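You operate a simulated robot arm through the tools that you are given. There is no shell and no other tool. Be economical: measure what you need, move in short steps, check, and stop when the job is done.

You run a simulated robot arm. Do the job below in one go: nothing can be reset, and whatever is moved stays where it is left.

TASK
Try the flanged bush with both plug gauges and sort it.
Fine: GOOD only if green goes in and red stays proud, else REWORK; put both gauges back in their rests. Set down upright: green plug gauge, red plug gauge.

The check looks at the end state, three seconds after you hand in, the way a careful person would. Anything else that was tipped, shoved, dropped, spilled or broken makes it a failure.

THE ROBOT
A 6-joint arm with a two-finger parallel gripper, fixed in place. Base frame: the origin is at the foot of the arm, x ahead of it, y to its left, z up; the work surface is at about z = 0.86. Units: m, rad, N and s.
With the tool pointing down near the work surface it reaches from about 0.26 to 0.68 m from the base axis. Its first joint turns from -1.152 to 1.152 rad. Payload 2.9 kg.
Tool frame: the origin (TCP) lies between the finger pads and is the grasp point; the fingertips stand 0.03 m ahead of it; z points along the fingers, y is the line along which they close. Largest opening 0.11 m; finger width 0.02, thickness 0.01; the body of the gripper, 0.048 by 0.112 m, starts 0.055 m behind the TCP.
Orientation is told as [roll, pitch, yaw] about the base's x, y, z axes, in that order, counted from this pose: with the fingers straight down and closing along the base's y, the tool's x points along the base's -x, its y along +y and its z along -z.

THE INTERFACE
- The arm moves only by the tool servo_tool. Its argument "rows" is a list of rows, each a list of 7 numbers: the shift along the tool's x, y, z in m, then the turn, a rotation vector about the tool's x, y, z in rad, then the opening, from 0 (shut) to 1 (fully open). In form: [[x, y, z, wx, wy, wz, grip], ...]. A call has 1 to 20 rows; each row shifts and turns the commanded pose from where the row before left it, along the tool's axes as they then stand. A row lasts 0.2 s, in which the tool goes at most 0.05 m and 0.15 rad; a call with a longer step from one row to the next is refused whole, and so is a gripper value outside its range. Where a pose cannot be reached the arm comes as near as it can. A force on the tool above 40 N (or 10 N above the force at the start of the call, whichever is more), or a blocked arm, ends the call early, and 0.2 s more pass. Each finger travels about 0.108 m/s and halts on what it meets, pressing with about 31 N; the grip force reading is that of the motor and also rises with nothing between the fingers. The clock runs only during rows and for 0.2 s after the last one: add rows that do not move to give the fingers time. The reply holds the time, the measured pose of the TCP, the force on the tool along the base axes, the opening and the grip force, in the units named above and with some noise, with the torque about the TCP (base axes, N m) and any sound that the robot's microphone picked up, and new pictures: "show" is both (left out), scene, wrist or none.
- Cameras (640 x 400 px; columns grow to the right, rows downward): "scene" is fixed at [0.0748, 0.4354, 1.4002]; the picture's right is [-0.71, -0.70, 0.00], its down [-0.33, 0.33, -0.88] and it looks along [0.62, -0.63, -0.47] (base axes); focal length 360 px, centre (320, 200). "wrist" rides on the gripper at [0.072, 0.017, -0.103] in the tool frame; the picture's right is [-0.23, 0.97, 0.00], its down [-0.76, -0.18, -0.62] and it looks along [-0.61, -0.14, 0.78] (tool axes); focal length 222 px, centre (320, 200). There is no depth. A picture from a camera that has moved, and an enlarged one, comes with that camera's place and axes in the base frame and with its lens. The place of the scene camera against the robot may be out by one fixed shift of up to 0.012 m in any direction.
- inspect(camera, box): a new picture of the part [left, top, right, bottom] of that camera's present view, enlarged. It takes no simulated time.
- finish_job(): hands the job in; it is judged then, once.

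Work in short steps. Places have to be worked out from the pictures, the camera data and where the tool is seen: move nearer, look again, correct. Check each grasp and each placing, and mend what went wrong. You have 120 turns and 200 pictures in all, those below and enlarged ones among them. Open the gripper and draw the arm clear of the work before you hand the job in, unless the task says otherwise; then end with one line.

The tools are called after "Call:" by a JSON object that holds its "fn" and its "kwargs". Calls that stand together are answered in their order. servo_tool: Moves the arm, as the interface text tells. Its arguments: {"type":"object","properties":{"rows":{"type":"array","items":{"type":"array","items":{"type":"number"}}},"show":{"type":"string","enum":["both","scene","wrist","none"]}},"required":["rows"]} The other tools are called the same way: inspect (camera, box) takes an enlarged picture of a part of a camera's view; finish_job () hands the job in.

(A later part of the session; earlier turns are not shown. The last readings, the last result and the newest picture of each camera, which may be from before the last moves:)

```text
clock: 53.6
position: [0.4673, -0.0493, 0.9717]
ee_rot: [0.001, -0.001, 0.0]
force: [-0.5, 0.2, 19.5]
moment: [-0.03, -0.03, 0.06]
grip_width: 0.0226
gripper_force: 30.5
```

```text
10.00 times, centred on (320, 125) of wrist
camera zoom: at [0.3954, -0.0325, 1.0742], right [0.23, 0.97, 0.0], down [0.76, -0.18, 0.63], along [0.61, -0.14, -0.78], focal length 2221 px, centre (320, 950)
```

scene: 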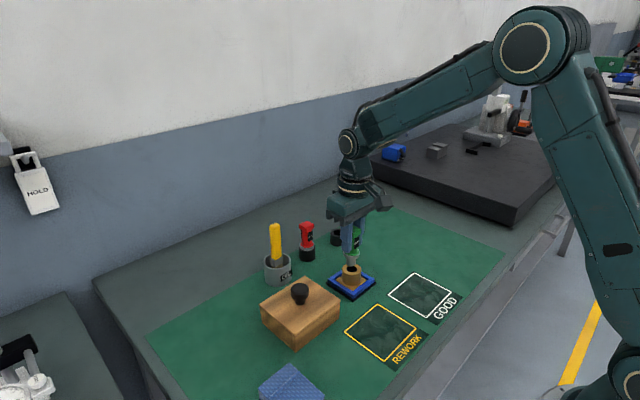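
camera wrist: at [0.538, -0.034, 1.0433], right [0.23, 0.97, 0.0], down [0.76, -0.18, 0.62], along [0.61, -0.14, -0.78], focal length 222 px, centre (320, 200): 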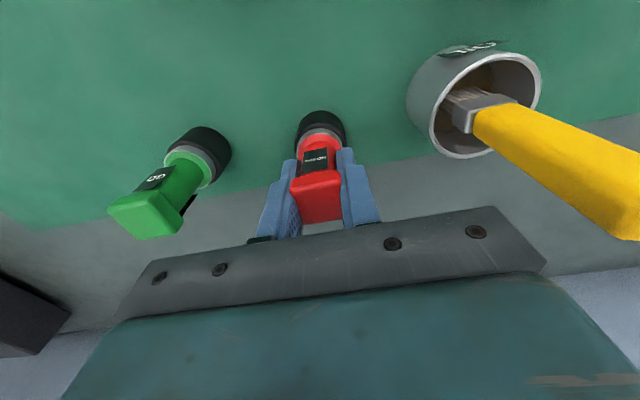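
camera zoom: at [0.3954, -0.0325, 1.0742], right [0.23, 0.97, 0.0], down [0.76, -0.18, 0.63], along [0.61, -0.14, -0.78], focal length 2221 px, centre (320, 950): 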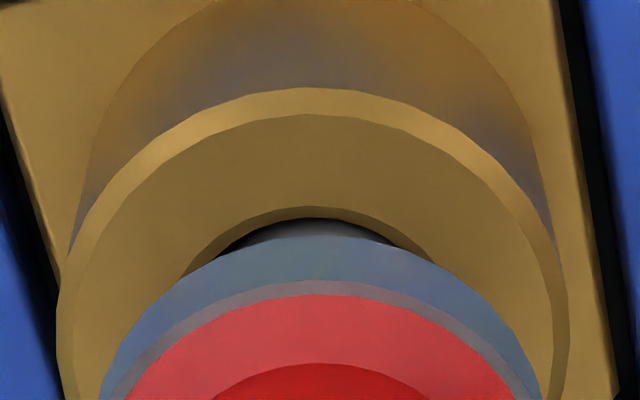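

Red stops at the same depth as green, about 7 mm in. I now think the visible mouth is a lead-in counterbore with the real gauging bore below it, so fine centring matters. I'll raise red off the ledge unloaded and measure the centring using the wide collar and rim outlines.

Call:
{"fn": "servo_tool", "kwargs": {"rows": [[0, 0, -0.002, 0, 0, 0, 0.1], [0, 0, -0.0015, 0, 0, 0, 0.1], [-0.0002, -0.0005, 0, 0, 0, 0, 0.1], [0, 0, 0, 0, 0, 0, 0.1], [0, 0, 0, 0, 0, 0, 0.1]], "show": "none"}}

Call:
{"fn": "inspect", "kwargs": {"camera": "scene", "box": [346, 258, 362, 274]}}

Call:
{"fn": "inspect", "kwargs": {"camera": "wrist", "box": [300, 105, 340, 145]}}

```text
clock: 54.8
position: [0.4673, -0.0494, 0.9741]
ee_rot: [-0.001, -0.001, 0.0]
force: [-0.2, -0.1, 4.2]
moment: [0.0, 0.0, 0.01]
grip_width: 0.0226
gripper_force: 31.4
```

```text
16.00 times, centred on (354, 266) of scene
camera zoom: at [0.0748, 0.4354, 1.4002], right [-0.71, -0.7, 0.0], down [-0.33, 0.33, -0.88], along [0.62, -0.63, -0.47], focal length 5752 px, centre (-224, -856)
```

zoom: 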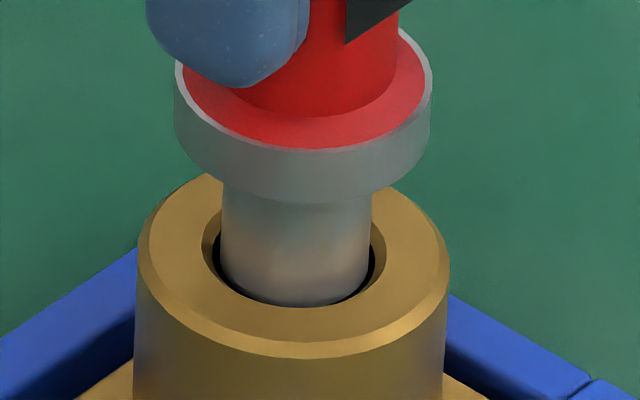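

```text
10.00 times, centred on (320, 125) of wrist
camera zoom: at [0.3958, -0.0332, 1.077], right [0.23, 0.97, 0.0], down [0.76, -0.18, 0.62], along [0.61, -0.14, -0.78], focal length 2221 px, centre (320, 950)
```

zoom: 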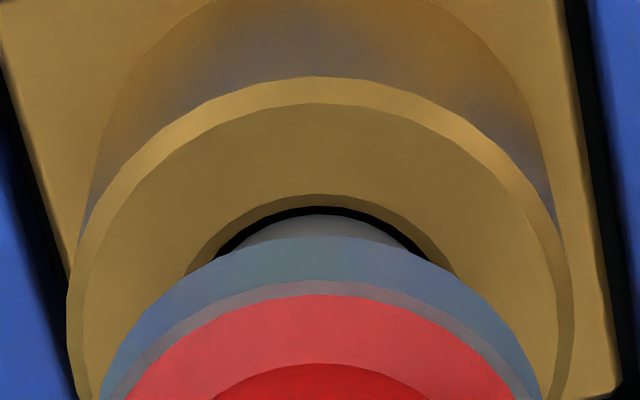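

It's centred to about 0.15 mm in both views with a 4 N touch. I'll press straight down from here and watch the force.

Call:
{"fn": "servo_tool", "kwargs": {"rows": [[-0.0001, 0, 0.0005, 0, 0, 0, 0.1], [0, 0, 0.0005, 0, 0, 0, 0.1], [0, 0, 0.0005, 0, 0, 0, 0.1], [0, 0, 0.0005, 0, 0, 0, 0.1], [0, 0, 0, 0, 0, 0, 0.1]], "show": "none"}}

Call:
{"fn": "inspect", "kwargs": {"camera": "scene", "box": [346, 258, 362, 274]}}

Call:
{"fn": "inspect", "kwargs": {"camera": "wrist", "box": [300, 105, 340, 145]}}

```text
clock: 56.0
position: [0.4682, -0.0492, 0.974]
ee_rot: [0.001, -0.001, 0.001]
force: [0.5, 0.1, 13.6]
moment: [0.01, 0.04, 0.02]
grip_width: 0.0224
gripper_force: 30.5
```

```text
16.00 times, centred on (354, 266) of scene
camera zoom: at [0.0746, 0.4355, 1.4002], right [-0.71, -0.7, 0.0], down [-0.33, 0.33, -0.88], along [0.62, -0.63, -0.47], focal length 5752 px, centre (-224, -856)
```

zoom: 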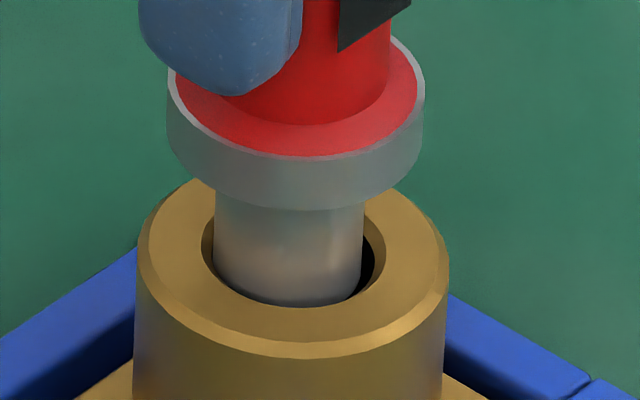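

```text
10.00 times, centred on (320, 125) of wrist
camera zoom: at [0.3962, -0.0328, 1.0753], right [0.23, 0.97, 0.0], down [0.76, -0.18, 0.62], along [0.61, -0.14, -0.78], focal length 2221 px, centre (320, 950)
```

zoom: 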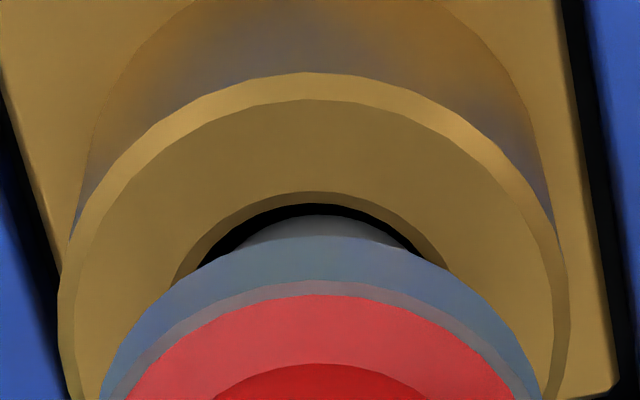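

Pressing just loads up again (13.6 N) with play still around the plug, so red also stays proud. I'll return red to its rest, then view the empty bore obliquely to settle what is stopping them.

Call:
{"fn": "servo_tool", "kwargs": {"rows": [[0, 0, -0.004, 0, 0, 0, 0.1], [0, 0, -0.005, 0, 0, 0, 0.1], [0, 0, -0.02, 0, 0, 0, 0.1], [0, 0, -0.04, 0, 0, 0, 0.1], [-0.035, -0.0007, 0, 0, 0, 0, 0.1], [-0.035, 0, 0, 0, 0, 0, 0.1], [-0.035, 0, 0, 0, 0, 0, 0.1], [-0.0362, 0, 0, 0, 0, 0, 0.1], [0, 0, 0.03, 0, 0, 0, 0.1], [0, 0, 0.03, 0, 0, 0, 0.1], [0, 0, 0, 0, 0, 0, 0.1]], "show": "scene"}}

Call:
{"fn": "inspect", "kwargs": {"camera": "scene", "box": [287, 225, 327, 265]}}

Call:
{"fn": "inspect", "kwargs": {"camera": "wrist", "box": [290, 90, 350, 150]}}

```text
clock: 58.4
position: [0.6084, -0.0505, 0.9802]
ee_rot: [-0.001, 0.0, 0.001]
force: [-0.3, 0.3, -1.2]
moment: [-0.01, -0.02, 0.0]
grip_width: 0.0226
gripper_force: 30.9
```

scene: 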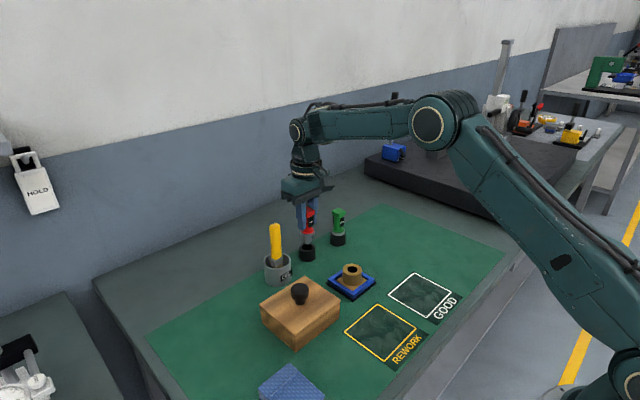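

```text
10.00 times, centred on (307, 245) of scene
camera zoom: at [0.0749, 0.4354, 1.4002], right [-0.71, -0.7, 0.0], down [-0.33, 0.33, -0.88], along [0.62, -0.63, -0.47], focal length 3595 px, centre (450, -250)
```

zoom: 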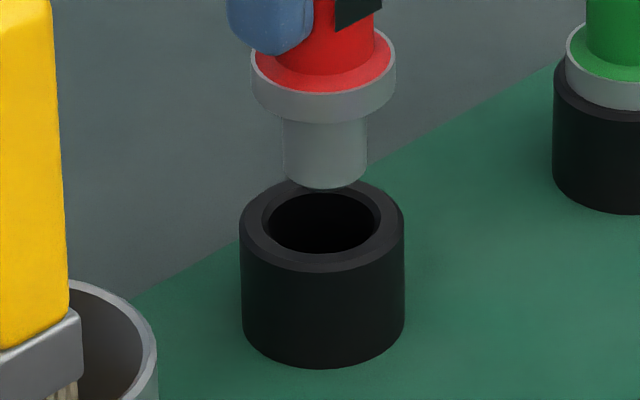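

```text
6.67 times, centred on (320, 120) of wrist
camera zoom: at [0.5358, -0.0332, 1.0826], right [0.23, 0.97, 0.0], down [0.76, -0.18, 0.62], along [0.61, -0.14, -0.78], focal length 1481 px, centre (320, 733)
```

zoom: 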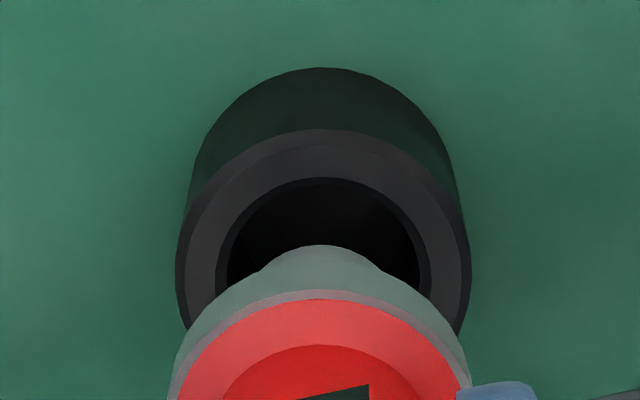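

Red is centred over its rest. Lowering to just before seating, then in small steps.

Call:
{"fn": "servo_tool", "kwargs": {"rows": [[0, 0.0002, 0.012, 0, 0, 0, 0.1], [0, 0, 0.012, 0, 0, 0, 0.1], [0, 0, 0.011, 0, 0, 0, 0.1], [0, 0, 0.0015, 0, 0, 0, 0.1], [0, 0, 0.0015, 0, 0, 0, 0.1], [0, 0, 0, 0, 0, 0, 0.1]], "show": "none"}}

Call:
{"fn": "inspect", "kwargs": {"camera": "scene", "box": [287, 225, 327, 265]}}

```text
clock: 59.8
position: [0.6082, -0.0488, 0.9428]
ee_rot: [-0.001, 0.0, -0.001]
force: [-0.1, 1.0, -0.4]
moment: [0.01, -0.04, 0.0]
grip_width: 0.0229
gripper_force: 31.0
```

```text
10.00 times, centred on (307, 245) of scene
camera zoom: at [0.0748, 0.4354, 1.4002], right [-0.71, -0.7, 0.0], down [-0.33, 0.33, -0.88], along [0.62, -0.63, -0.47], focal length 3595 px, centre (450, -250)
```

zoom: 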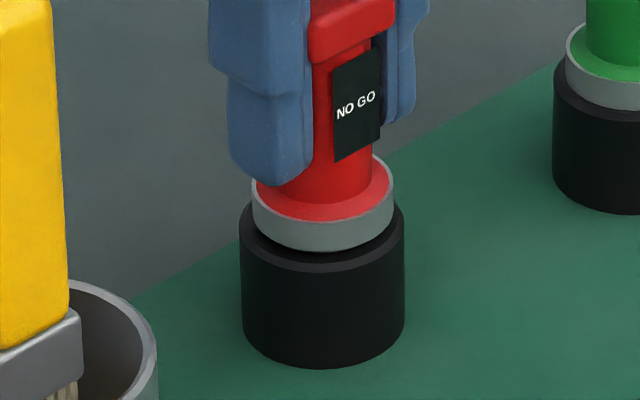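

A small gap remains, so I'll lower 1 mm at a time until it touches.

Call:
{"fn": "servo_tool", "kwargs": {"rows": [[0, 0, 0.001, 0, 0, 0, 0.1], [0, 0, 0.001, 0, 0, 0, 0.1], [0, 0, 0.0007, 0, 0, 0, 0.1], [0, 0, 0, 0, 0, 0, 0.1]], "show": "none"}}

Call:
{"fn": "inspect", "kwargs": {"camera": "scene", "box": [287, 225, 327, 265]}}

```text
clock: 60.8
position: [0.6096, -0.0491, 0.9405]
ee_rot: [-0.001, 0.0, 0.001]
force: [-0.2, -0.1, -1.3]
moment: [0.01, -0.05, -0.01]
grip_width: 0.0226
gripper_force: 30.8
```

```text
10.00 times, centred on (307, 245) of scene
camera zoom: at [0.0748, 0.4354, 1.4002], right [-0.71, -0.7, 0.0], down [-0.33, 0.33, -0.88], along [0.62, -0.63, -0.47], focal length 3595 px, centre (450, -250)
```

zoom: 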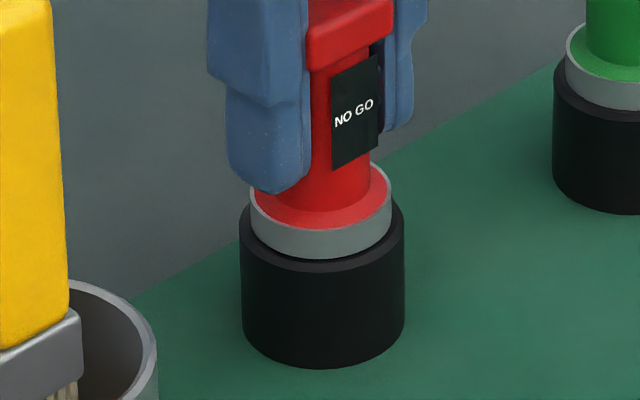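

Almost seated. One more millimetre to feel contact.

Call:
{"fn": "servo_tool", "kwargs": {"rows": [[0, 0, 0.0005, 0, 0, 0, 0.1], [0, 0, 0.0005, 0, 0, 0, 0.1], [0, 0, 0.0004, 0, 0, 0, 0.1], [0, 0, 0, 0, 0, 0, 0.1]], "show": "none"}}

```text
clock: 61.8
position: [0.6093, -0.0504, 0.94]
ee_rot: [-0.001, 0.0, 0.001]
force: [-2.1, 1.3, 8.3]
moment: [0.03, 0.22, -0.02]
grip_width: 0.0226
gripper_force: 31.0
```

It touched at 8 N and is seated. I'll release, rise, and go empty-handed above the bush for an oblique look into the bore.

Call:
{"fn": "servo_tool", "kwargs": {"rows": [[0, 0, -0.0006, 0, 0, 0, 0.1], [0, 0, 0, 0, 0, 0, 0.35], [0, 0, 0, 0, 0, 0, 0.55], [0, 0, 0, 0, 0, 0, 0.55], [0, 0, -0.03, 0, 0, 0, 0.55], [0, 0, -0.035, 0, 0, 0, 0.55], [0, 0, -0.035, 0, 0, 0, 0.55], [0.035, 0, 0, 0, 0, 0, 0.55], [0.035, 0, 0, 0, 0, 0, 0.55], [0.035, 0, 0, 0, 0, 0, 0.55], [0.036, 0, 0.01, 0, 0, 0, 0.55], [0, 0, 0, 0, 0, 0, 0.55]], "show": "both"}}

Call:
{"fn": "inspect", "kwargs": {"camera": "wrist", "box": [300, 80, 345, 125]}}

Call:
{"fn": "inspect", "kwargs": {"camera": "scene", "box": [280, 190, 380, 290]}}

```text
clock: 64.4
position: [0.4698, -0.0507, 1.0298]
ee_rot: [0.0, -0.002, -0.001]
force: [-0.4, -0.4, 0.1]
moment: [0.0, 0.03, 0.0]
grip_width: 0.0606
gripper_force: 0.0
camera wrist: at [0.3986, -0.0346, 1.1321], right [0.23, 0.97, 0.0], down [0.76, -0.18, 0.62], along [0.61, -0.14, -0.78], focal length 222 px, centre (320, 200)
```

scene: 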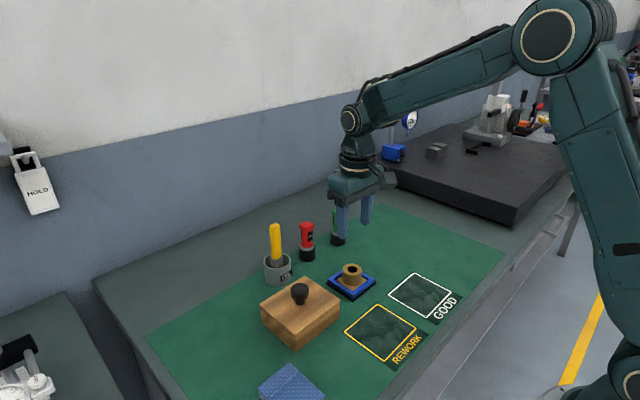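
wrist: 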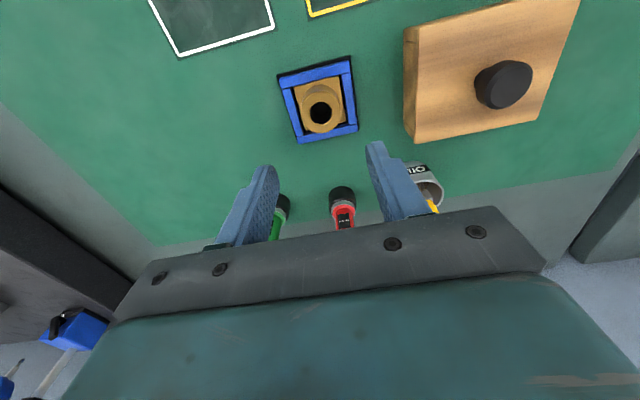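

```text
8.89 times, centred on (322, 102) of wrist
camera zoom: at [0.3986, -0.0346, 1.1321], right [0.23, 0.97, 0.0], down [0.76, -0.18, 0.62], along [0.61, -0.14, -0.78], focal length 1974 px, centre (298, 1067)
```

zoom: 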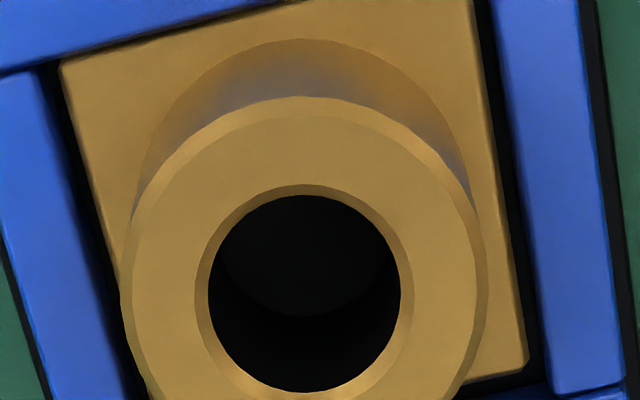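

```text
4.00 times, centred on (330, 240) of scene
camera zoom: at [0.0748, 0.4354, 1.4002], right [-0.71, -0.7, 0.0], down [-0.33, 0.33, -0.88], along [0.62, -0.63, -0.47], focal length 1438 px, centre (280, 40)
```

zoom: 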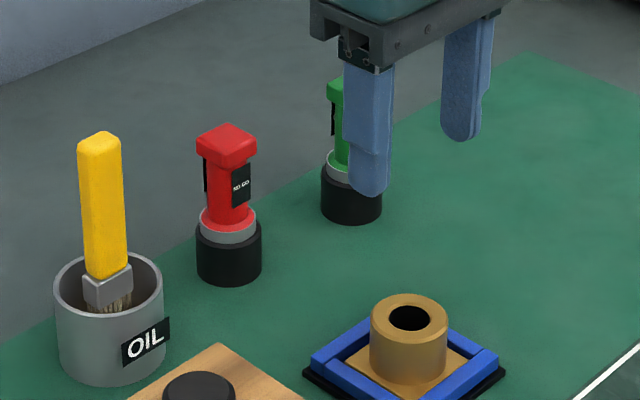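

The bore looks straight and open, and red is upright in its rest. The two plugs look identical, so feel has to decide. To be sure about green, I'll re-grip it and run a light-load search at the stop.

Call:
{"fn": "servo_tool", "kwargs": {"rows": [[-0.0327, -0.025, 0, 0, 0, 0, 0.55], [-0.0327, -0.025, 0, 0, 0, 0, 0.55], [-0.0327, -0.025, 0, 0, 0, 0, 0.55], [-0.0327, -0.025, 0, 0, 0, 0, 0.55], [0, 0, 0.03, 0, 0, 0, 0.55], [0, 0, 0.03, 0, 0, 0, 0.55], [0, 0, 0.02, 0, 0, 0, 0.55], [0, 0, 0.012, 0, 0, 0, 0.55], [0, 0, 0, 0, 0, 0, 0.55]], "show": "wrist"}}

```text
clock: 66.4
position: [0.6008, -0.1499, 0.9366]
ee_rot: [-0.001, -0.001, 0.0]
force: [-0.5, -0.4, -0.6]
moment: [-0.03, 0.02, 0.02]
grip_width: 0.0606
gripper_force: 0.1
camera wrist: at [0.5283, -0.1337, 1.0399], right [0.23, 0.97, 0.0], down [0.76, -0.18, 0.62], along [0.61, -0.14, -0.78], focal length 222 px, centre (320, 200)
```

wrist: 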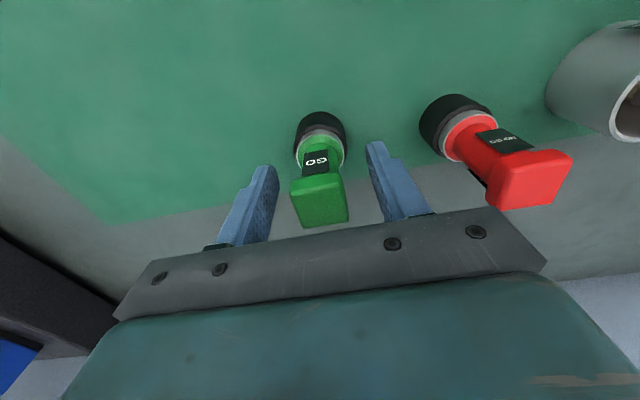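

Green is centred between the fingers. I'll close, lift, carry it back over the bush, and stop just short of contact.

Call:
{"fn": "servo_tool", "kwargs": {"rows": [[0, 0, 0, 0, 0, 0, 0.35], [0, 0, 0, 0, 0, 0, 0.1], [0, 0, 0, 0, 0, 0, 0.1], [0, 0, -0.01, 0, 0, 0, 0.1], [0, 0, -0.03, 0, 0, 0, 0.1], [0, 0, -0.03, 0, 0, 0, 0.1], [0, 0, -0.03, 0, 0, 0, 0.1], [0.0327, 0.025, 0, 0, 0, 0, 0.1], [0.0327, 0.025, 0, 0, 0, 0, 0.1], [0.0327, 0.025, 0, 0, 0, 0, 0.1], [0.0327, 0.025, 0, 0, 0, 0, 0.1], [0, 0, 0.03, 0, 0, 0, 0.1], [0, 0, 0.025, 0, 0, 0, 0.1], [0, 0, 0.007, 0, 0, 0, 0.1], [0, 0, 0, 0, 0, 0, 0.1]], "show": "none"}}

Call:
{"fn": "inspect", "kwargs": {"camera": "scene", "box": [346, 258, 362, 274]}}

Call:
{"fn": "inspect", "kwargs": {"camera": "wrist", "box": [300, 105, 340, 145]}}

```text
clock: 69.6
position: [0.471, -0.0493, 0.976]
ee_rot: [0.0, 0.001, 0.001]
force: [0.4, -0.3, -1.4]
moment: [0.0, 0.02, 0.01]
grip_width: 0.0226
gripper_force: 30.7
```

```text
16.00 times, centred on (354, 266) of scene
camera zoom: at [0.0748, 0.4354, 1.4002], right [-0.71, -0.7, 0.0], down [-0.33, 0.33, -0.88], along [0.62, -0.63, -0.47], focal length 5752 px, centre (-224, -856)
```

zoom: 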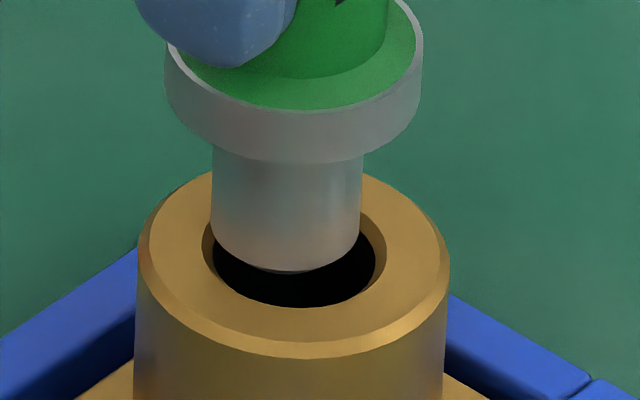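

```text
10.00 times, centred on (320, 125) of wrist
camera zoom: at [0.398, -0.0333, 1.0787], right [0.23, 0.97, 0.0], down [0.76, -0.18, 0.62], along [0.61, -0.14, -0.78], focal length 2221 px, centre (320, 950)
```

zoom: 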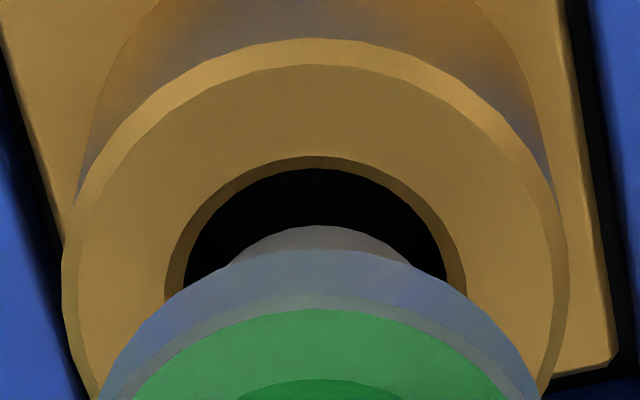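

Unloaded, the gauge needs about 1.7 mm toward -x. I'll apply that, lower 4 mm to be just inside the mouth, and re-measure.

Call:
{"fn": "servo_tool", "kwargs": {"rows": [[0.0017, 0, 0, 0, 0, 0, 0.1], [0, 0, 0.002, 0, 0, 0, 0.1], [0, 0, 0.002, 0, 0, 0, 0.1], [0, 0, 0, 0, 0, 0, 0.1], [0, 0, 0, 0, 0, 0, 0.1]], "show": "none"}}

Call:
{"fn": "inspect", "kwargs": {"camera": "scene", "box": [346, 258, 362, 274]}}

Call:
{"fn": "inspect", "kwargs": {"camera": "wrist", "box": [300, 105, 340, 145]}}

```text
clock: 70.8
position: [0.467, -0.0491, 0.972]
ee_rot: [0.0, 0.001, 0.0]
force: [-0.3, 0.0, -1.5]
moment: [-0.02, -0.01, 0.0]
grip_width: 0.0224
gripper_force: 31.0
```

```text
16.00 times, centred on (354, 266) of scene
camera zoom: at [0.0748, 0.4354, 1.4002], right [-0.71, -0.7, 0.0], down [-0.33, 0.33, -0.88], along [0.62, -0.63, -0.47], focal length 5752 px, centre (-224, -856)
```

zoom: 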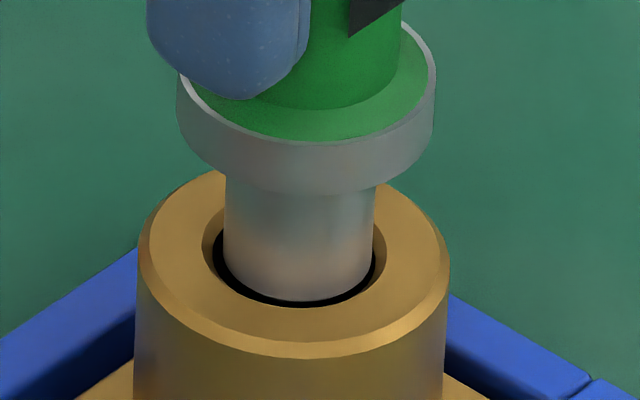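

```text
10.00 times, centred on (320, 125) of wrist
camera zoom: at [0.3957, -0.0333, 1.075], right [0.23, 0.97, 0.0], down [0.76, -0.18, 0.62], along [0.61, -0.14, -0.78], focal length 2221 px, centre (320, 950)
```

zoom: 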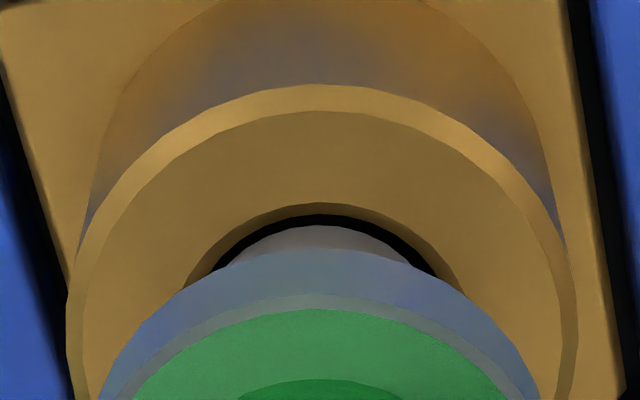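

Slight overshoot, so I'll shift +0.6 mm in x and descend 2 mm, then re-measure.

Call:
{"fn": "servo_tool", "kwargs": {"rows": [[-0.0006, 0, 0, 0, 0, 0, 0.1], [0, 0, 0, 0, 0, 0, 0.1], [0, 0, 0, 0, 0, 0, 0.1]], "show": "none"}}

Call:
{"fn": "inspect", "kwargs": {"camera": "scene", "box": [346, 258, 362, 274]}}

Call:
{"fn": "inspect", "kwargs": {"camera": "wrist", "box": [300, 105, 340, 145]}}

```text
clock: 71.6
position: [0.4684, -0.0509, 0.9713]
ee_rot: [0.001, 0.0, 0.0]
force: [0.6, -0.1, -0.4]
moment: [0.02, -0.02, 0.01]
grip_width: 0.0226
gripper_force: 30.1
```

```text
16.00 times, centred on (354, 266) of scene
camera zoom: at [0.0748, 0.4354, 1.4002], right [-0.71, -0.7, 0.0], down [-0.33, 0.33, -0.88], along [0.62, -0.63, -0.47], focal length 5752 px, centre (-224, -856)
```

zoom: 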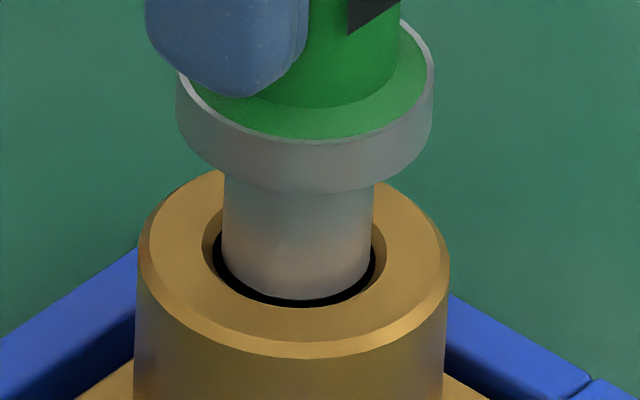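

```text
10.00 times, centred on (320, 125) of wrist
camera zoom: at [0.3961, -0.0335, 1.075], right [0.23, 0.97, 0.0], down [0.76, -0.18, 0.62], along [0.61, -0.14, -0.78], focal length 2221 px, centre (320, 950)
```

zoom: 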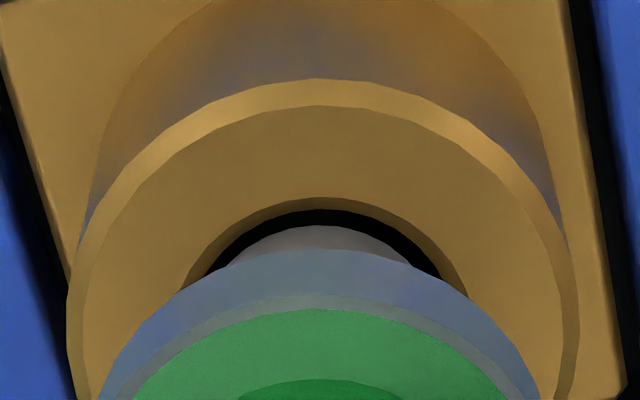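

Nearly centred with no contact force. I'll nudge (+0.3, +0.1) mm and go down 1.5 mm slowly to find first contact.

Call:
{"fn": "servo_tool", "kwargs": {"rows": [[-0.0003, 0.0001, 0, 0, 0, 0, 0.1], [0, 0, 0.0005, 0, 0, 0, 0.1], [0, 0, 0.0005, 0, 0, 0, 0.1], [0, 0, 0.0005, 0, 0, 0, 0.1], [0, 0, 0, 0, 0, 0, 0.1], [0, 0, 0, 0, 0, 0, 0.1]], "show": "none"}}

Call:
{"fn": "inspect", "kwargs": {"camera": "scene", "box": [346, 258, 362, 274]}}

Call:
{"fn": "inspect", "kwargs": {"camera": "wrist", "box": [300, 105, 340, 145]}}

```text
clock: 73.0
position: [0.4678, -0.0504, 0.9709]
ee_rot: [0.0, 0.0, -0.001]
force: [0.0, -0.2, 6.4]
moment: [0.01, -0.01, 0.01]
grip_width: 0.0226
gripper_force: 30.5
```

```text
16.00 times, centred on (354, 266) of scene
camera zoom: at [0.0747, 0.4354, 1.4002], right [-0.71, -0.7, 0.0], down [-0.33, 0.33, -0.88], along [0.62, -0.63, -0.47], focal length 5752 px, centre (-224, -856)
```

zoom: 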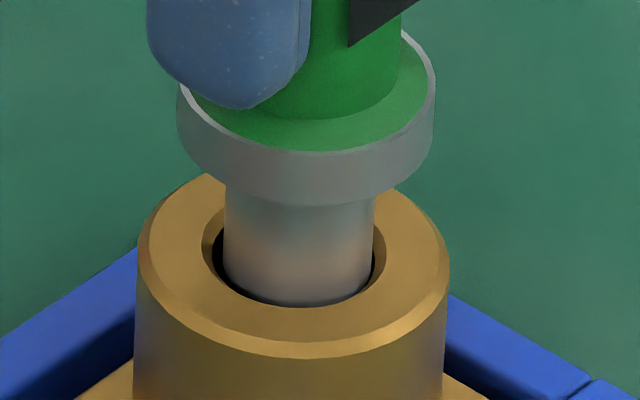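

```text
10.00 times, centred on (320, 125) of wrist
camera zoom: at [0.3955, -0.0334, 1.0734], right [0.23, 0.97, 0.0], down [0.76, -0.18, 0.62], along [0.61, -0.14, -0.78], focal length 2221 px, centre (320, 950)
```

zoom: 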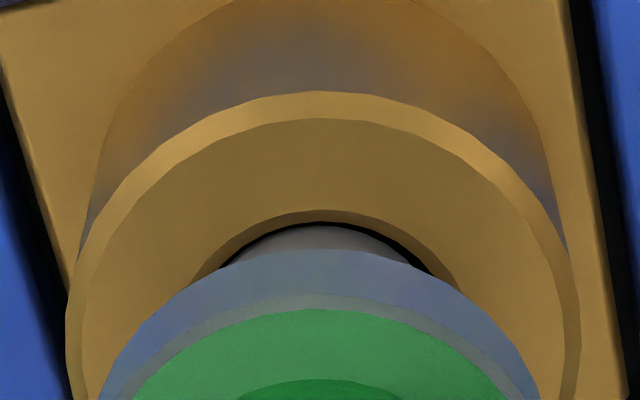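

At 6 N light load the plug is toward the -x side. I'll sweep at this load across x in 0.2 mm steps on two y lines and see whether the force vanishes, meaning it drops in.

Call:
{"fn": "servo_tool", "kwargs": {"rows": [[-0.0002, 0, 0, 0, 0, 0, 0.1], [-0.0002, 0, 0, 0, 0, 0, 0.1], [-0.0002, 0, 0, 0, 0, 0, 0.1], [-0.0002, 0, 0, 0, 0, 0, 0.1], [-0.0002, 0, 0, 0, 0, 0, 0.1], [-0.0002, 0, 0, 0, 0, 0, 0.1], [-0.0002, 0, 0, 0, 0, 0, 0.1], [0, 0, 0, 0, 0, 0, 0.1]], "show": "none"}}

Call:
{"fn": "inspect", "kwargs": {"camera": "scene", "box": [346, 258, 362, 274]}}

```text
clock: 74.8
position: [0.4696, -0.0499, 0.9711]
ee_rot: [0.001, 0.0, 0.001]
force: [0.2, -0.4, 5.0]
moment: [0.02, 0.01, -0.02]
grip_width: 0.0227
gripper_force: 31.3
```

```text
16.00 times, centred on (354, 266) of scene
camera zoom: at [0.0747, 0.4354, 1.4002], right [-0.71, -0.7, 0.0], down [-0.33, 0.33, -0.88], along [0.62, -0.63, -0.47], focal length 5752 px, centre (-224, -856)
```

zoom: 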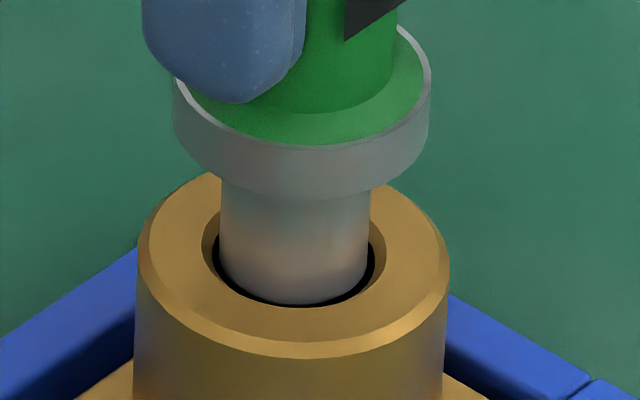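

The scene view now shows it centred sideways and 5 N remains. Checking the wrist view for y.

Call:
{"fn": "inspect", "kwargs": {"camera": "wrist", "box": [300, 105, 340, 145]}}

```text
10.00 times, centred on (320, 125) of wrist
camera zoom: at [0.3967, -0.0337, 1.0736], right [0.23, 0.97, 0.0], down [0.76, -0.18, 0.62], along [0.61, -0.14, -0.78], focal length 2221 px, centre (320, 950)
```

zoom: 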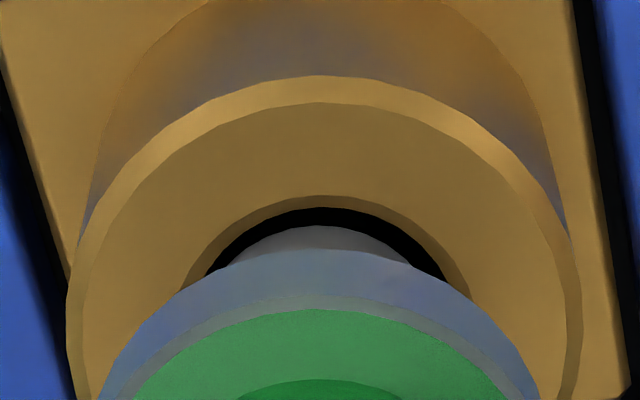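

The two lateral measures together put the plug about 0.75 mm off along the scene camera's line of sight, toward +x and -y, so it's riding the far chamfer. I'll lift 1.5 mm, shift (-0.5, +0.5) mm, and re-measure.

Call:
{"fn": "servo_tool", "kwargs": {"rows": [[0, 0, -0.0015, 0, 0, 0, 0.1], [0.0005, 0.0005, 0, 0, 0, 0, 0.1], [0, 0, 0, 0, 0, 0, 0.1], [0, 0, 0, 0, 0, 0, 0.1]], "show": "none"}}

Call:
{"fn": "inspect", "kwargs": {"camera": "scene", "box": [346, 258, 362, 274]}}

Call:
{"fn": "inspect", "kwargs": {"camera": "wrist", "box": [300, 105, 340, 145]}}

```text
clock: 75.8
position: [0.4691, -0.0494, 0.9715]
ee_rot: [0.0, 0.001, 0.0]
force: [-0.4, -0.4, -0.8]
moment: [0.01, -0.03, 0.01]
grip_width: 0.0223
gripper_force: 31.4
```

```text
16.00 times, centred on (354, 266) of scene
camera zoom: at [0.0748, 0.4354, 1.4002], right [-0.71, -0.7, 0.0], down [-0.33, 0.33, -0.88], along [0.62, -0.63, -0.47], focal length 5752 px, centre (-224, -856)
```

zoom: 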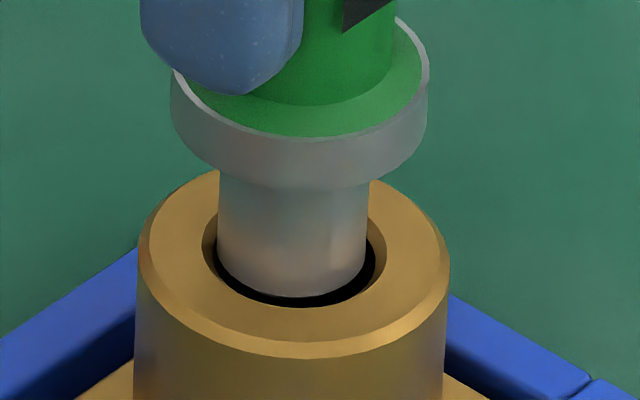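

```text
10.00 times, centred on (320, 125) of wrist
camera zoom: at [0.3966, -0.0331, 1.0752], right [0.23, 0.97, 0.0], down [0.76, -0.18, 0.62], along [0.61, -0.14, -0.78], focal length 2221 px, centre (320, 950)
```

zoom: 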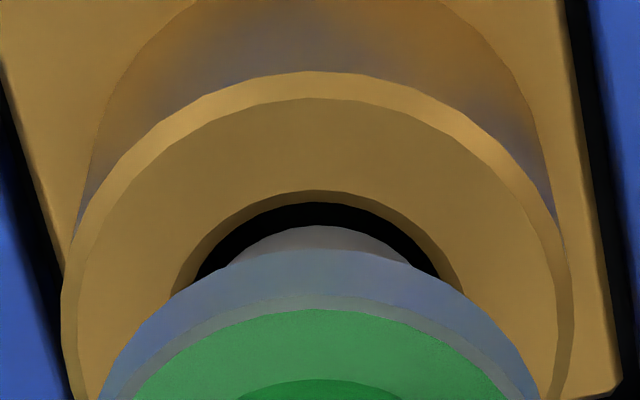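

It's centred to about 0.2 mm unloaded. I'll go straight down 3 mm and read.

Call:
{"fn": "servo_tool", "kwargs": {"rows": [[0, -0.0001, 0.001, 0, 0, 0, 0.1], [0, 0, 0.001, 0, 0, 0, 0.1], [0, 0, 0.001, 0, 0, 0, 0.1], [0, 0, 0, 0, 0, 0, 0.1], [0, 0, 0, 0, 0, 0, 0.1]], "show": "none"}}

Call:
{"fn": "inspect", "kwargs": {"camera": "scene", "box": [346, 258, 362, 274]}}

Call:
{"fn": "inspect", "kwargs": {"camera": "wrist", "box": [300, 105, 340, 145]}}

```text
clock: 77.0
position: [0.4682, -0.0506, 0.9696]
ee_rot: [0.0, -0.002, 0.001]
force: [0.0, 0.0, 11.7]
moment: [0.01, 0.03, -0.01]
grip_width: 0.0227
gripper_force: 31.2
```

```text
16.00 times, centred on (354, 266) of scene
camera zoom: at [0.0747, 0.4354, 1.4002], right [-0.71, -0.7, 0.0], down [-0.33, 0.33, -0.88], along [0.62, -0.63, -0.47], focal length 5752 px, centre (-224, -856)
```

zoom: 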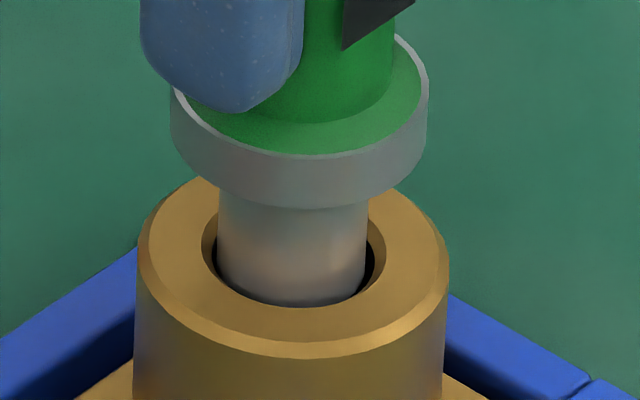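

```text
10.00 times, centred on (320, 125) of wrist
camera zoom: at [0.3962, -0.033, 1.0725], right [0.23, 0.97, 0.0], down [0.76, -0.18, 0.62], along [0.61, -0.14, -0.78], focal length 2221 px, centre (320, 950)
```

zoom: 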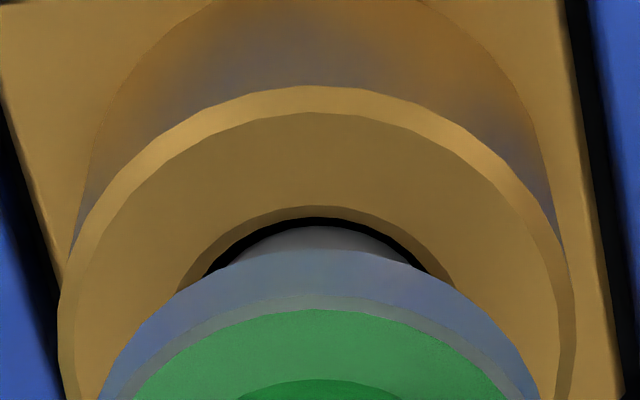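

It's centred within about 0.3 mm in both directions, yet the tip holds at the bore's inner edge with 12 N axial and zero side load. As a last try I'll unload to a light touch, correct, and make small 0.25 mm circles while pressing progressively.

Call:
{"fn": "servo_tool", "kwargs": {"rows": [[0.0001, -0.0002, -0.0015, 0, 0, 0, 0.1], [0, 0, 0, 0, 0, 0, 0.1], [-0.0003, 0, 0.0003, 0, 0, 0.05, 0.1], [0.0001, 0.0002, 0.0002, 0, 0, 0, 0.1], [0.0002, 0.0001, 0.0002, 0, 0, 0, 0.1], [0.0002, -0.0001, 0.0002, 0, 0, -0.05, 0.1], [0.0001, -0.0002, 0.0002, 0, 0, -0.05, 0.1], [-0.0001, -0.0002, 0.0002, 0, 0, 0, 0.1], [-0.0002, -0.0001, 0.0002, 0, 0, 0, 0.1], [-0.0002, 0.0001, 0.0002, 0, 0, 0.05, 0.1], [0.0001, 0.0003, 0.0002, 0, 0, 0.05, 0.1], [0.0003, 0.0001, 0.0002, 0, 0, 0, 0.1], [0.0001, -0.0003, 0.0002, 0, 0, 0, 0.1], [-0.0003, -0.0001, 0.0002, 0, 0, -0.05, 0.1], [0, 0.0001, 0.0005, 0, 0, 0, 0.1], [0, 0, 0, 0, 0, 0, 0.1]], "show": "none"}}

Call:
{"fn": "inspect", "kwargs": {"camera": "scene", "box": [346, 258, 362, 274]}}

Call:
{"fn": "inspect", "kwargs": {"camera": "wrist", "box": [300, 105, 340, 145]}}

```text
clock: 80.4
position: [0.4672, -0.0503, 0.968]
ee_rot: [0.0, -0.002, 0.0]
force: [-0.1, 0.5, 23.2]
moment: [-0.01, 0.01, 0.02]
grip_width: 0.0228
gripper_force: 31.1
```

```text
16.00 times, centred on (354, 266) of scene
camera zoom: at [0.0745, 0.4355, 1.4002], right [-0.71, -0.7, 0.0], down [-0.33, 0.33, -0.89], along [0.62, -0.63, -0.47], focal length 5752 px, centre (-224, -856)
```

zoom: 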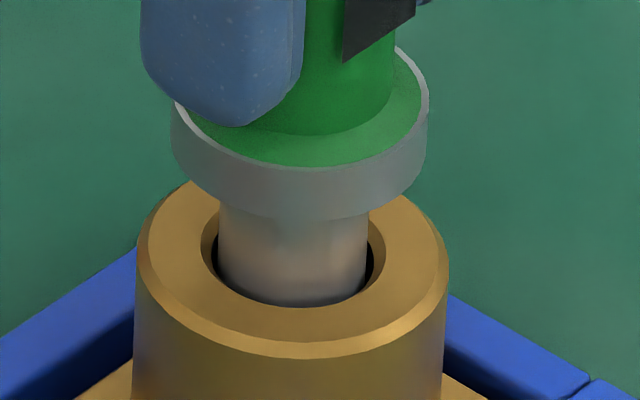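

```text
10.00 times, centred on (320, 125) of wrist
camera zoom: at [0.396, -0.0332, 1.0703], right [0.23, 0.97, 0.0], down [0.76, -0.18, 0.62], along [0.61, -0.14, -0.78], focal length 2221 px, centre (320, 950)
```

zoom: 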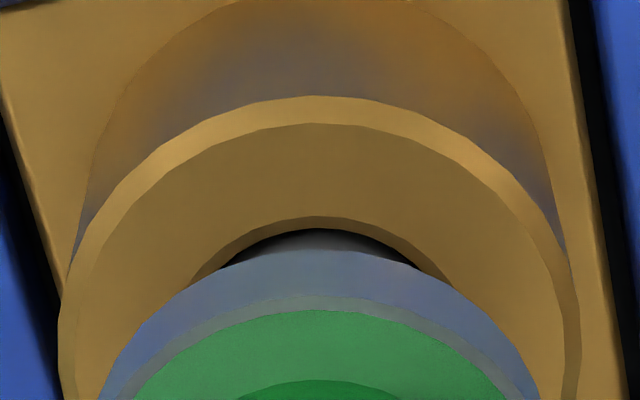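

Green is well centred in both views and still stands proud at 23 N, so it definitely doesn't go in and the bush is REWORK. Returning green to its rest.

Call:
{"fn": "servo_tool", "kwargs": {"rows": [[0, 0, -0.004, 0, 0, 0, 0.1], [0, 0, -0.006, 0, 0, 0, 0.1], [0, 0, -0.02, 0, 0, 0, 0.1], [0, 0, -0.04, 0, 0, 0, 0.1], [-0.0327, -0.0251, 0, 0, 0, 0, 0.1], [-0.0327, -0.0251, 0, 0, 0, 0, 0.1], [-0.0327, -0.0251, 0, 0, 0, 0, 0.1], [-0.0327, -0.025, 0, 0, 0, 0, 0.1], [0, 0, 0.03, 0, 0, 0, 0.1], [0, 0, 0.03, 0, 0, 0, 0.1], [0, 0, 0, 0, 0, 0, 0.1]], "show": "none"}}

Call:
{"fn": "inspect", "kwargs": {"camera": "scene", "box": [320, 210, 360, 250]}}

Call:
{"fn": "inspect", "kwargs": {"camera": "wrist", "box": [290, 90, 350, 150]}}

```text
clock: 82.8
position: [0.5984, -0.1492, 0.977]
ee_rot: [-0.001, 0.0, 0.001]
force: [-0.6, 0.1, -0.3]
moment: [0.0, -0.02, -0.01]
grip_width: 0.0225
gripper_force: 31.3
```

```text
10.00 times, centred on (340, 230) of scene
camera zoom: at [0.0749, 0.4354, 1.4002], right [-0.71, -0.7, 0.0], down [-0.33, 0.33, -0.88], along [0.62, -0.63, -0.47], focal length 3595 px, centre (120, -100)
```

zoom: 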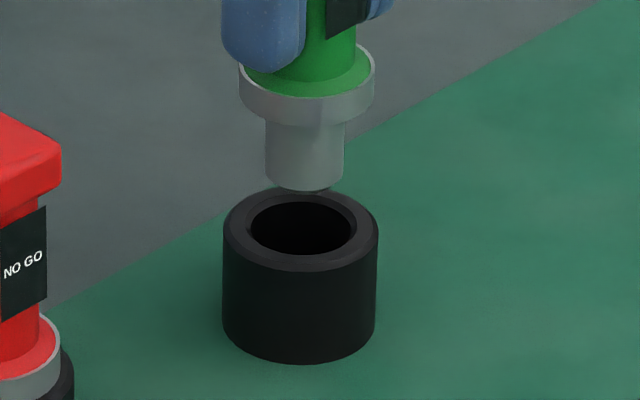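

```text
6.67 times, centred on (320, 120) of wrist
camera zoom: at [0.5263, -0.1321, 1.0803], right [0.23, 0.97, 0.0], down [0.76, -0.18, 0.62], along [0.61, -0.14, -0.78], focal length 1481 px, centre (320, 733)
```

zoom: 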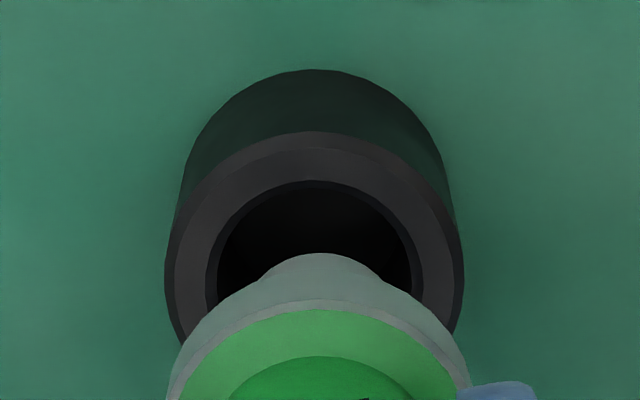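

Nearly centred over the rest. I'll nudge (+1.2, -0.3) mm and lower to just above seating.

Call:
{"fn": "servo_tool", "kwargs": {"rows": [[-0.0012, -0.0003, 0, 0, 0, 0, 0.1], [0, 0, 0.012, 0, 0, 0, 0.1], [0, 0, 0.012, 0, 0, 0, 0.1], [0, 0, 0.012, 0, 0, 0, 0.1], [0, 0, 0.002, 0, 0, 0, 0.1], [0, 0, 0, 0, 0, 0, 0.1]], "show": "none"}}

Call:
{"fn": "inspect", "kwargs": {"camera": "scene", "box": [320, 210, 360, 250]}}

```text
clock: 84.2
position: [0.5995, -0.1494, 0.9393]
ee_rot: [0.001, 0.0, 0.0]
force: [-0.4, 0.3, -0.5]
moment: [0.01, -0.01, -0.03]
grip_width: 0.0226
gripper_force: 31.2
```

```text
10.00 times, centred on (340, 230) of scene
camera zoom: at [0.0748, 0.4354, 1.4002], right [-0.71, -0.7, 0.0], down [-0.33, 0.33, -0.88], along [0.62, -0.63, -0.47], focal length 3595 px, centre (120, -100)
```

zoom: 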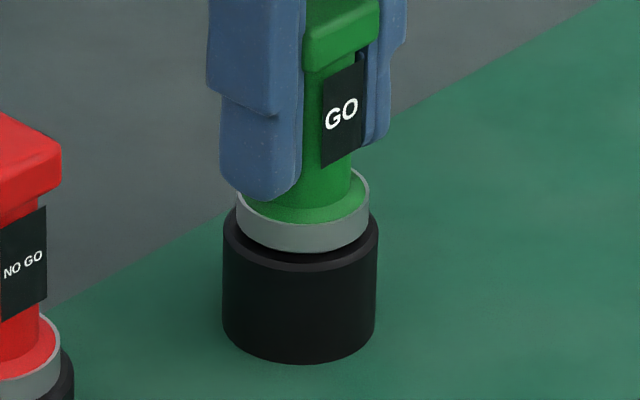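

About 2.5 mm remain, so I'll lower to contact.

Call:
{"fn": "servo_tool", "kwargs": {"rows": [[0, 0, 0.001, 0, 0, 0, 0.1], [0, 0, 0.001, 0, 0, 0, 0.1], [0, 0, 0.0007, 0, 0, 0, 0.1], [0, 0, 0.0005, 0, 0, 0, 0.1], [0, 0, 0, 0, 0, 0, 0.1]], "show": "none"}}

Call:
{"fn": "inspect", "kwargs": {"camera": "scene", "box": [320, 210, 360, 250]}}

```text
clock: 85.4
position: [0.5999, -0.1507, 0.9365]
ee_rot: [0.001, 0.001, 0.0]
force: [-0.8, 1.3, 3.9]
moment: [0.03, 0.05, 0.01]
grip_width: 0.0226
gripper_force: 31.3
```

```text
10.00 times, centred on (340, 230) of scene
camera zoom: at [0.0748, 0.4355, 1.4002], right [-0.71, -0.7, 0.0], down [-0.33, 0.33, -0.88], along [0.62, -0.63, -0.47], focal length 3595 px, centre (120, -100)
```

zoom: 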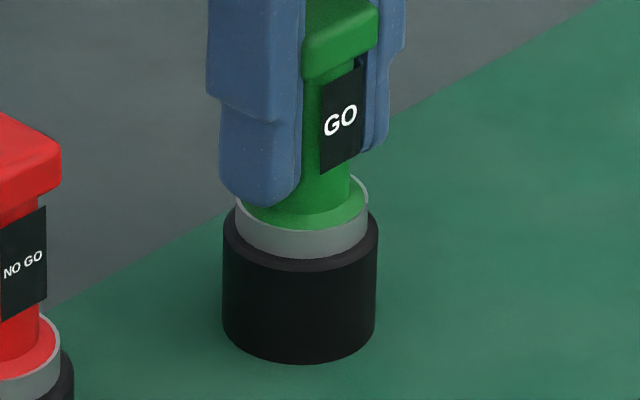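

Green is seated (4 N). I'll release, rise, and move above the bush opened to about 70 mm to pick it up.

Call:
{"fn": "servo_tool", "kwargs": {"rows": [[0, 0, -0.0004, 0, 0, 0, 0.1], [0, 0, 0, 0, 0, 0, 0.35], [0, 0, 0, 0, 0, 0, 0.55], [0, 0, 0, 0, 0, 0, 0.55], [0, 0, -0.03, 0, 0, 0, 0.55], [0, 0, -0.035, 0, 0, 0, 0.55], [0, 0, -0.035, 0, 0, 0, 0.55], [0.033, 0.025, 0, 0, 0, 0, 0.6], [0.033, 0.025, 0, 0, 0, 0, 0.65], [0.033, 0.025, 0, 0, 0, 0, 0.65], [0.033, 0.0256, 0, 0, 0, 0, 0.65], [0, 0, 0.04, 0, 0, 0, 0.65], [0, 0, 0, 0, 0, 0, 0.65]], "show": "both"}}

Call:
{"fn": "inspect", "kwargs": {"camera": "scene", "box": [280, 190, 400, 310]}}

```text
clock: 88.2
position: [0.4678, -0.0499, 0.9978]
ee_rot: [0.001, -0.001, 0.0]
force: [-0.9, 0.6, 1.2]
moment: [-0.02, -0.02, -0.02]
grip_width: 0.0711
gripper_force: 0.0
camera wrist: at [0.3963, -0.0337, 1.0999], right [0.23, 0.97, 0.0], down [0.76, -0.18, 0.62], along [0.61, -0.14, -0.78], focal length 222 px, centre (320, 200)
```

scene: 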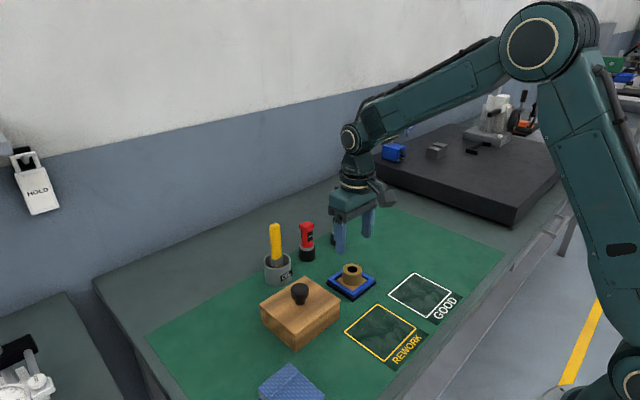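
wrist: 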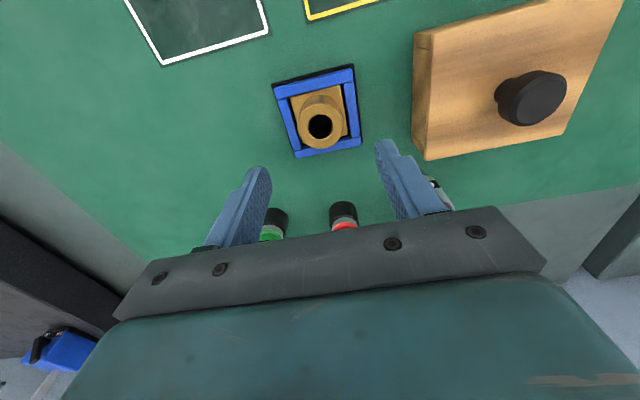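

```text
3.33 times, centred on (340, 250) of scene
camera zoom: at [0.0748, 0.4354, 1.4002], right [-0.71, -0.7, 0.0], down [-0.33, 0.33, -0.88], along [0.62, -0.63, -0.47], focal length 1198 px, centre (253, 33)
```

zoom: 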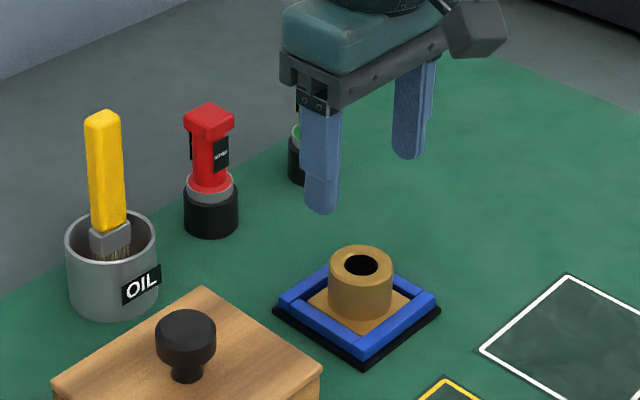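

The bush is centred beneath. I'll go down to TCP z≈0.912 (fingertips ≈0.882) around the barrel and check clearance.

Call:
{"fn": "servo_tool", "kwargs": {"rows": [[0, 0, 0.03, 0, 0, 0, 0.65], [0, 0, 0.03, 0, 0, 0, 0.65], [0, 0, 0.015, 0, 0, 0, 0.65], [0, 0, 0.01, 0, 0, 0, 0.65], [0, 0, 0, 0, 0, 0, 0.65]], "show": "wrist"}}

Call:
{"fn": "inspect", "kwargs": {"camera": "scene", "box": [320, 230, 390, 310]}}

```text
clock: 89.4
position: [0.4682, -0.0511, 0.9104]
ee_rot: [0.002, -0.001, 0.0]
force: [0.6, -0.1, -0.4]
moment: [-0.01, -0.01, -0.03]
grip_width: 0.0715
gripper_force: 0.1
camera wrist: at [0.3967, -0.0344, 1.0137], right [0.23, 0.97, 0.0], down [0.76, -0.18, 0.62], along [0.61, -0.14, -0.78], focal length 222 px, centre (320, 200)
```

wrist: 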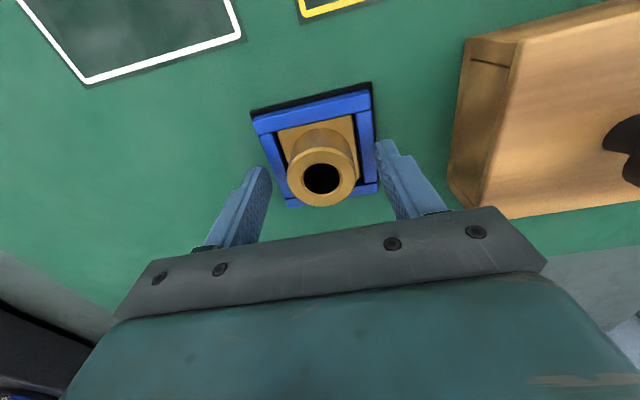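

```text
5.00 times, centred on (355, 270) of scene
camera zoom: at [0.0748, 0.4354, 1.4002], right [-0.71, -0.7, 0.0], down [-0.33, 0.33, -0.88], along [0.62, -0.63, -0.47], focal length 1798 px, centre (145, -150)
```

zoom: 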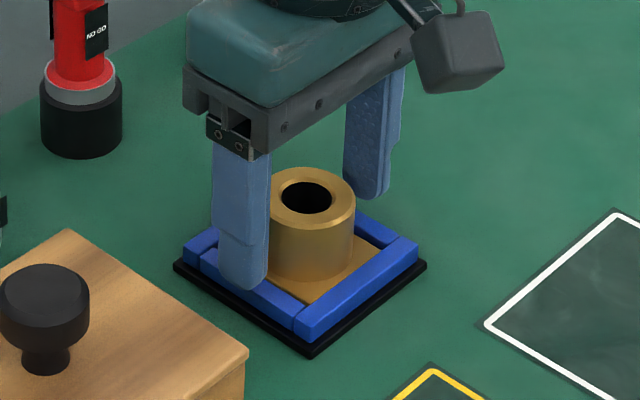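

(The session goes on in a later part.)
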